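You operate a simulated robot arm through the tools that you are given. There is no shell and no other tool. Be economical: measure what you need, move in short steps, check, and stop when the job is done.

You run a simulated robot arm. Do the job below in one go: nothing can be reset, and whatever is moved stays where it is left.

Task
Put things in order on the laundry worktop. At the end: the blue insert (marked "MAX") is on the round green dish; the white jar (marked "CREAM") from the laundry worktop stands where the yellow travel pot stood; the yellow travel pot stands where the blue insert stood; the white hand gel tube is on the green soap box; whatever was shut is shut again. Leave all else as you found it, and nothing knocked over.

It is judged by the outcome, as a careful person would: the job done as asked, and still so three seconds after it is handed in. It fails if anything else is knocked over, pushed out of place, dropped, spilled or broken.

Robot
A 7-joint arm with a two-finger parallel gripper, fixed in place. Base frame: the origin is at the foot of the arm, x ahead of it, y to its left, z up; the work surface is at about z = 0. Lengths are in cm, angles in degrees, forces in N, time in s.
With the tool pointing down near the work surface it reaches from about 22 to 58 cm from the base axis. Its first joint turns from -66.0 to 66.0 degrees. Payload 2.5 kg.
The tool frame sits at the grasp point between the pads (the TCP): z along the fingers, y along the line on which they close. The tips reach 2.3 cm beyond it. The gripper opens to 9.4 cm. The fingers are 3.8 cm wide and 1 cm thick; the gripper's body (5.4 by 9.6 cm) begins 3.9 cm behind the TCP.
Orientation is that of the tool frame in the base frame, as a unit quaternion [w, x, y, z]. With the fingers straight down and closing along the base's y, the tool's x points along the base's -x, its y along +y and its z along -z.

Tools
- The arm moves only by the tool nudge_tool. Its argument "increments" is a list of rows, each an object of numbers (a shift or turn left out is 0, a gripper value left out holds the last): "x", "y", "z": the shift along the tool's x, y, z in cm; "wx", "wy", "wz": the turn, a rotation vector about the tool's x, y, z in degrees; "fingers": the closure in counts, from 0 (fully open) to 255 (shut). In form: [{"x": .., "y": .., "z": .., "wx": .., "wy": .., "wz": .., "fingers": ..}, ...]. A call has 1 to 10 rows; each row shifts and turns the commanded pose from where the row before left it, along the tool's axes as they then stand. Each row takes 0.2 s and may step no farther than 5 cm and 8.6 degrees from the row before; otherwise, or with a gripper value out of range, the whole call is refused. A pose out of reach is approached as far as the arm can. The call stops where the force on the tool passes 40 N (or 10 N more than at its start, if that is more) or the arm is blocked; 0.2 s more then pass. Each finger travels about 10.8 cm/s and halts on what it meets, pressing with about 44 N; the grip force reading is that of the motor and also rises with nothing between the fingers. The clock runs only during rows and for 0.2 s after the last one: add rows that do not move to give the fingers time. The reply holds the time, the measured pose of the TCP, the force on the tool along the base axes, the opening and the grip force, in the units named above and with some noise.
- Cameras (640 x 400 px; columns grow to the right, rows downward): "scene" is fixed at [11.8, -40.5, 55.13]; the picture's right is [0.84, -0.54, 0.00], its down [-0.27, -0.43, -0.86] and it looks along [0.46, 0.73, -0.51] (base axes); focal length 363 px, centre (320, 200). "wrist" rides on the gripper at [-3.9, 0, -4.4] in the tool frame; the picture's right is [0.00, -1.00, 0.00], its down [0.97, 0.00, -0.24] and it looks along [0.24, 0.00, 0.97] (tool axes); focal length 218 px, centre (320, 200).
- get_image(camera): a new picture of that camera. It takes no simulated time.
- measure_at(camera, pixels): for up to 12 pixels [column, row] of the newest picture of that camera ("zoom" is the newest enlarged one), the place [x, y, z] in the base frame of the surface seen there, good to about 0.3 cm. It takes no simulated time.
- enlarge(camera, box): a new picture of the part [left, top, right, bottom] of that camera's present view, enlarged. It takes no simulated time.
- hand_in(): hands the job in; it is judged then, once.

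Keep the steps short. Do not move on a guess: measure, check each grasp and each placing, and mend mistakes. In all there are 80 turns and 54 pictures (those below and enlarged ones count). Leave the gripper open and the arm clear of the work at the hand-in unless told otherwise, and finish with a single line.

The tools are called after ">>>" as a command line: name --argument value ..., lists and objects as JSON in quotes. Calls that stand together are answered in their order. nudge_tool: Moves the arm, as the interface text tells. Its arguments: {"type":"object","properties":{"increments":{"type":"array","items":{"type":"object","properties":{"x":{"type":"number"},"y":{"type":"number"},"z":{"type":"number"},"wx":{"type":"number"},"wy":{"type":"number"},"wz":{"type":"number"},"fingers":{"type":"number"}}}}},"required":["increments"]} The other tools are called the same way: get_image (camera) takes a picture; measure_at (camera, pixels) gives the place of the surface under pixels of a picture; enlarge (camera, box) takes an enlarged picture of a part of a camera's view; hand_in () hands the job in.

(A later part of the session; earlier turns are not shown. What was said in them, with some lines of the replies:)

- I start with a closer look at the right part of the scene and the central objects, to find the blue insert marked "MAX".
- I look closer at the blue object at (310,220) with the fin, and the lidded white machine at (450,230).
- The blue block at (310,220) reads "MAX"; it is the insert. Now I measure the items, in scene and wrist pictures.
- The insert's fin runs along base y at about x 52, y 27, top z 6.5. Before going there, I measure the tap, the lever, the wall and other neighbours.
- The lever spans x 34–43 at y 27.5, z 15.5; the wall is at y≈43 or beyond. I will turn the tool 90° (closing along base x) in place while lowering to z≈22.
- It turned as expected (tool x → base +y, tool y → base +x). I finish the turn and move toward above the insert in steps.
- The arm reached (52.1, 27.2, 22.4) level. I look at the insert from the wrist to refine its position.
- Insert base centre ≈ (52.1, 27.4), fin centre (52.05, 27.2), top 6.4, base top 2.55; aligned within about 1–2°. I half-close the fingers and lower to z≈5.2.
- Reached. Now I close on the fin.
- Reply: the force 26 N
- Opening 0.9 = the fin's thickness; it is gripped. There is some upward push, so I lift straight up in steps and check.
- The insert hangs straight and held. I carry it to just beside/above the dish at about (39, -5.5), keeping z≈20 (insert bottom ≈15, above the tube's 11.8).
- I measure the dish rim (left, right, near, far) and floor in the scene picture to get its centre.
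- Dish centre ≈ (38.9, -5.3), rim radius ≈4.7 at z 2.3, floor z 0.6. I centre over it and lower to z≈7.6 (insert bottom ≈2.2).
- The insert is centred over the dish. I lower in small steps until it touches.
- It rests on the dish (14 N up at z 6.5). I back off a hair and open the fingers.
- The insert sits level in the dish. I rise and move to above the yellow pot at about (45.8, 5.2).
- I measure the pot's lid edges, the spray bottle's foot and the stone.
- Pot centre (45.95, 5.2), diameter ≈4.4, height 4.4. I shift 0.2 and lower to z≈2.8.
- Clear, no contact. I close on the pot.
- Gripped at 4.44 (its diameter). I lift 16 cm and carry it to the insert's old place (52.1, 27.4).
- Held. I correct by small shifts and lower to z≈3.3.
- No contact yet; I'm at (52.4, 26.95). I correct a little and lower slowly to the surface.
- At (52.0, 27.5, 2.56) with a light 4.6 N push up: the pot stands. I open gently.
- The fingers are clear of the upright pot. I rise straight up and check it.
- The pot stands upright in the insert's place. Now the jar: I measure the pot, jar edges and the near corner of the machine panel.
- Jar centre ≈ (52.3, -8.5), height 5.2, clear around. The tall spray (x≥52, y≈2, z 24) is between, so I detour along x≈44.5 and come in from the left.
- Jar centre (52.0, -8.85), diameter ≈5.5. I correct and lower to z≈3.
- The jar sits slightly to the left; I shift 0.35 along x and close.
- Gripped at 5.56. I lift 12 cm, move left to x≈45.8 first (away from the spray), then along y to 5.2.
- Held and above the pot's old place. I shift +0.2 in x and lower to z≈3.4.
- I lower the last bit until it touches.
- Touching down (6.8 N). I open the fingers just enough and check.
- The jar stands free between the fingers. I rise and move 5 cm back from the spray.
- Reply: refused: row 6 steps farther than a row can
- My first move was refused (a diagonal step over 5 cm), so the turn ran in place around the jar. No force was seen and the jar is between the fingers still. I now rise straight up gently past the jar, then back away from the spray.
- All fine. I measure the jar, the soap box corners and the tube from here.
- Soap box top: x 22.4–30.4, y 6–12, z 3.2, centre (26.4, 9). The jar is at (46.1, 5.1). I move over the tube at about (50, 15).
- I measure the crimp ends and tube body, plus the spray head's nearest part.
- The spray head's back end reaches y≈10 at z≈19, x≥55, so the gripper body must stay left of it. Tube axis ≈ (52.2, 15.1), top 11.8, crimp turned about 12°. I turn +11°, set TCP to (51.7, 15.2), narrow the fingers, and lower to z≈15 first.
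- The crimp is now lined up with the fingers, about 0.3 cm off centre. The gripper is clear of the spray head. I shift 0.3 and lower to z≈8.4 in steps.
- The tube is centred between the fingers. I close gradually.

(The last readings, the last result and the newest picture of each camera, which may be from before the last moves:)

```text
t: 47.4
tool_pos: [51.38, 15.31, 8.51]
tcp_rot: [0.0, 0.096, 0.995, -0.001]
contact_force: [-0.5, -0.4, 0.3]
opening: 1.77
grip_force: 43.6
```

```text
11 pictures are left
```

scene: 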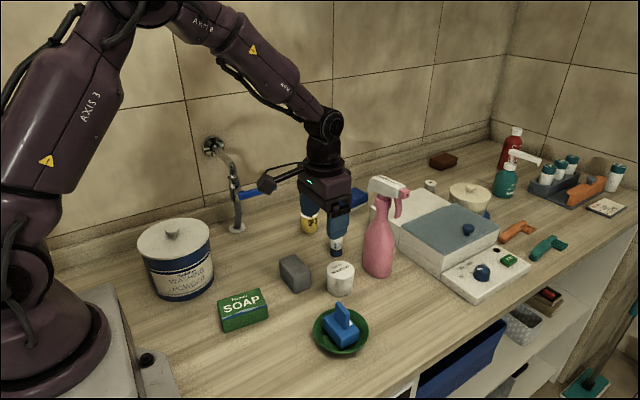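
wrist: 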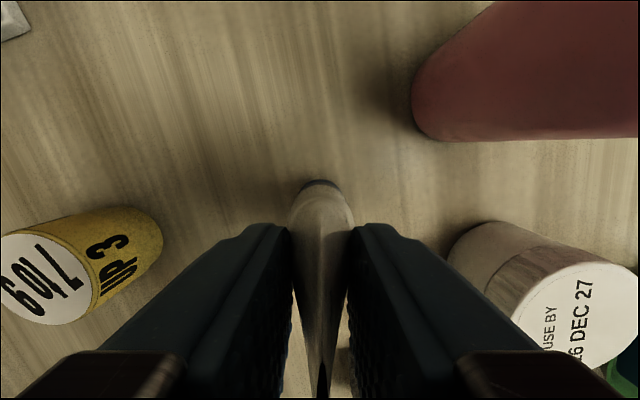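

Gripped at 1.77, tube upright. I lift slowly, 9 cm straight up, and check.

>>> nudge_tool --increments '[{"z": -0.5}, {"z": -1}, {"z": -1.5}, {"z": -2}, {"z": -2}, {"z": -2}, {}]'

>>> get_image --camera "scene"

```text
t: 49.0
tool_pos: [51.62, 15.0, 17.56]
tcp_rot: [-0.001, 0.096, 0.995, 0.0]
contact_force: [-0.5, -0.4, -0.5]
opening: 1.72
grip_force: 44.1
```

```text
10 pictures are left
```

scene: 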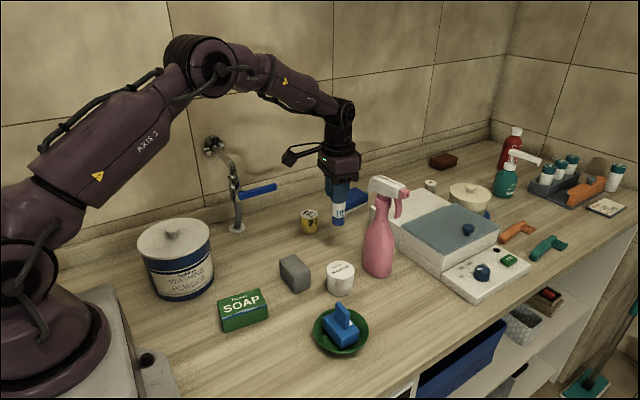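

Held upright. I carry it to above the soap box: TCP target (25.7, 9.2), tube bottom at about z 9.

>>> nudge_tool --increments '[{"x": 4.05, "y": -1.79}, {"x": 4.05, "y": -1.79}, {"x": 4.05, "y": -1.79}, {"x": 4.05, "y": -1.79}, {"x": 4.05, "y": -1.79}, {"x": 4.05, "y": -1.79}, {}]'

>>> enlarge --camera "scene" --box '[170, 200, 320, 350]'

>>> get_image --camera "wrist"

```text
t: 50.6
tool_pos: [25.3, 9.34, 17.61]
tcp_rot: [0.0, 0.098, 0.995, 0.0]
contact_force: [-0.4, 1.3, -0.9]
opening: 1.75
grip_force: 44.1
```

```text
2.67 times, centred on (245, 275) of scene
```

zoom: 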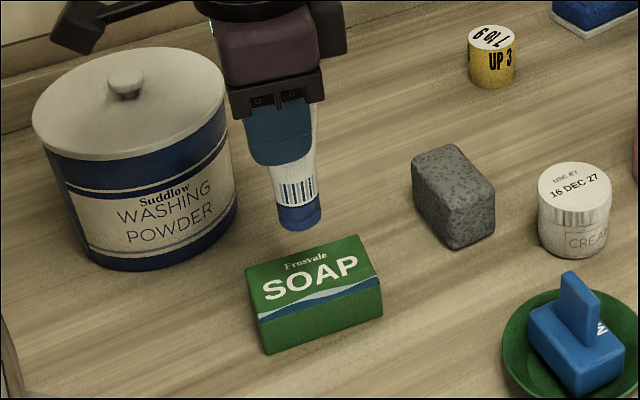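

```text
8 pictures are left
```

wrist: 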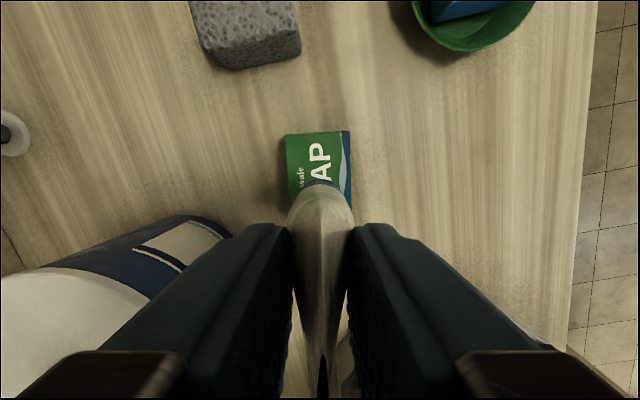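

Aligned; the soap box is under it. I check the height of the dangling box part and the lid before lowering.

>>> measure_at --camera "zoom" --pixels '[[80, 30], [100, 15], [125, 80], [240, 90], [300, 215], [225, 180]]'

>>> nudge_tool --increments '[{"x": -0.5, "y": -0.1}, {"z": 2}, {"z": 1}, {}]'

```text
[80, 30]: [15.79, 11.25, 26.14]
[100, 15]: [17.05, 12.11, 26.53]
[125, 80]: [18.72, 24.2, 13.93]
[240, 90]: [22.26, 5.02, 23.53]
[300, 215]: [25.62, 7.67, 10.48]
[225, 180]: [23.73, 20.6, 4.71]
```

```text
t: 51.6
tool_pos: [25.93, 9.4, 14.52]
tcp_rot: [0.0, 0.096, 0.995, 0.0]
contact_force: [0.0, -0.1, -0.3]
opening: 1.73
grip_force: 43.7
```

The dangling part is at z 26, clear of the lid. I lower on: expected touch at z≈11.6.

>>> nudge_tool --increments '[{"z": 1.5}, {"z": 0.7}, {"z": 0.3}, {"z": 0.2}, {}]'

```text
t: 52.8
tool_pos: [26.07, 9.32, 12.0]
tcp_rot: [0.0, 0.095, 0.995, 0.001]
contact_force: [-4.2, 0.5, 27.1]
opening: 1.73
grip_force: 43.9
```

It has touched (27 N). I ease up 0.2 and look.

>>> nudge_tool --increments '[{"z": -0.2}, {}]'

>>> enlarge --camera "scene" --box '[190, 230, 310, 340]'

```text
t: 53.4
tool_pos: [25.91, 9.21, 11.96]
tcp_rot: [0.0, 0.096, 0.995, -0.001]
contact_force: [0.2, 0.2, -0.3]
opening: 1.74
grip_force: 43.6
```

```text
3.64 times, centred on (250, 285) of scene
```

zoom: 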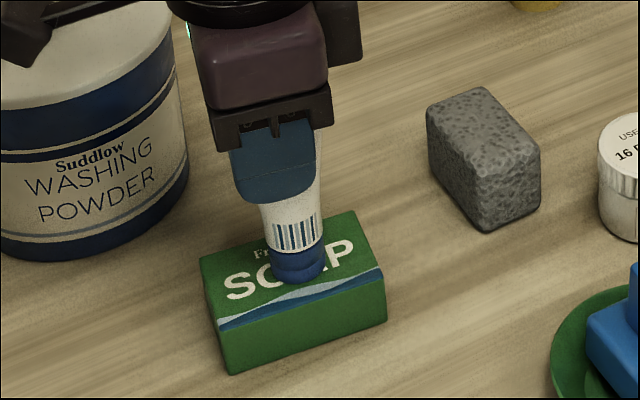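

Upright, mid-box, about at contact. I lower 0.1 and open slowly.

>>> nudge_tool --increments '[{"z": 0.1}, {"fingers": 215}, {"fingers": 195}, {"fingers": 175}, {"fingers": 150}, {"fingers": 120}, {}]'

>>> get_image --camera "wrist"

```text
t: 55.0
tool_pos: [25.89, 9.29, 11.84]
tcp_rot: [0.0, 0.095, 0.995, 0.0]
contact_force: [0.2, 0.9, 0.0]
opening: 4.95
grip_force: 0.0
```

```text
6 pictures are left
```

wrist: 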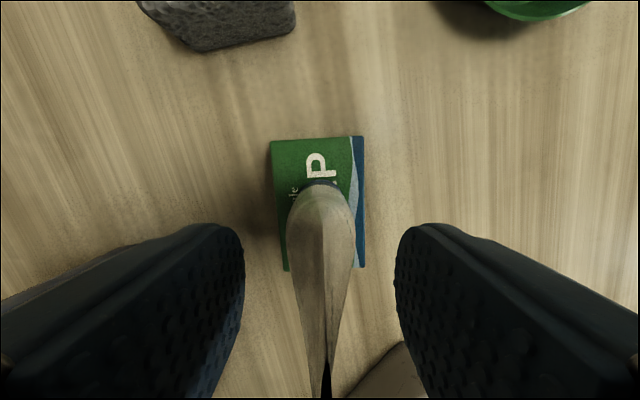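

The tube stands free on the soap box. I open a bit more and rise straight up.

>>> nudge_tool --increments '[{"fingers": 80}, {"z": -1.5}, {"z": -3}, {"z": -4}, {"z": -5}, {"z": -4}, {"z": -3, "fingers": 0}, {}]'

>>> get_image --camera "scene"

```text
t: 56.8
tool_pos: [26.03, 9.31, 32.61]
tcp_rot: [0.0, 0.097, 0.995, 0.0]
contact_force: [-0.5, 0.5, -0.1]
opening: 9.42
grip_force: 0.0
```

```text
5 pictures are left
```

scene: 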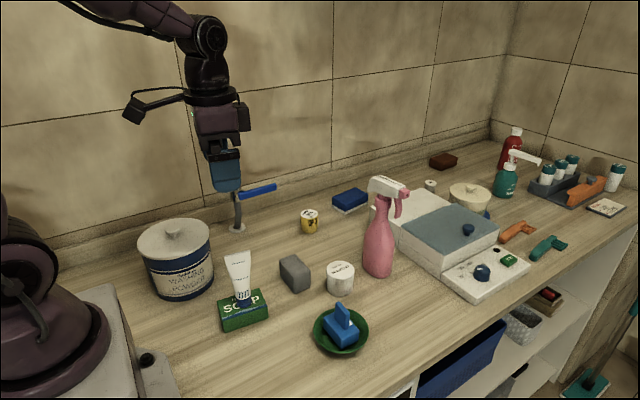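

Everything is in place; one last close look at the dish, jar and tube.

>>> enlarge --camera "scene" --box '[200, 200, 400, 360]'

```text
2.50 times, centred on (300, 280) of scene
```

zoom: 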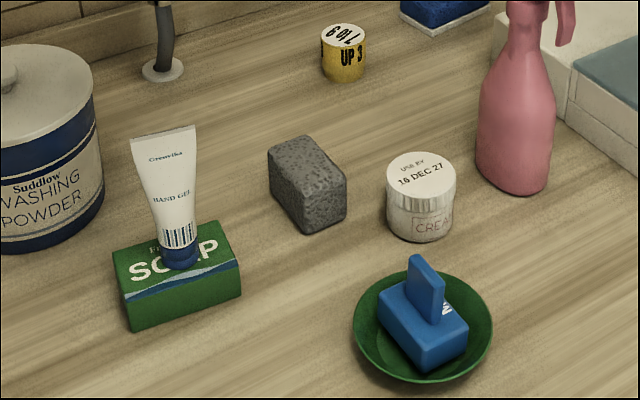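

All four items are placed and upright, nothing was opened, and the gripper is open and clear. I hand in.

>>> hand_in

```text
The job is handed in.
```

The job is handed in: the insert is on the dish, the pot is where the insert stood, the jar is where the pot stood, the tube is upright on the soap box, nothing was opened, and I saw nothing else out of place.
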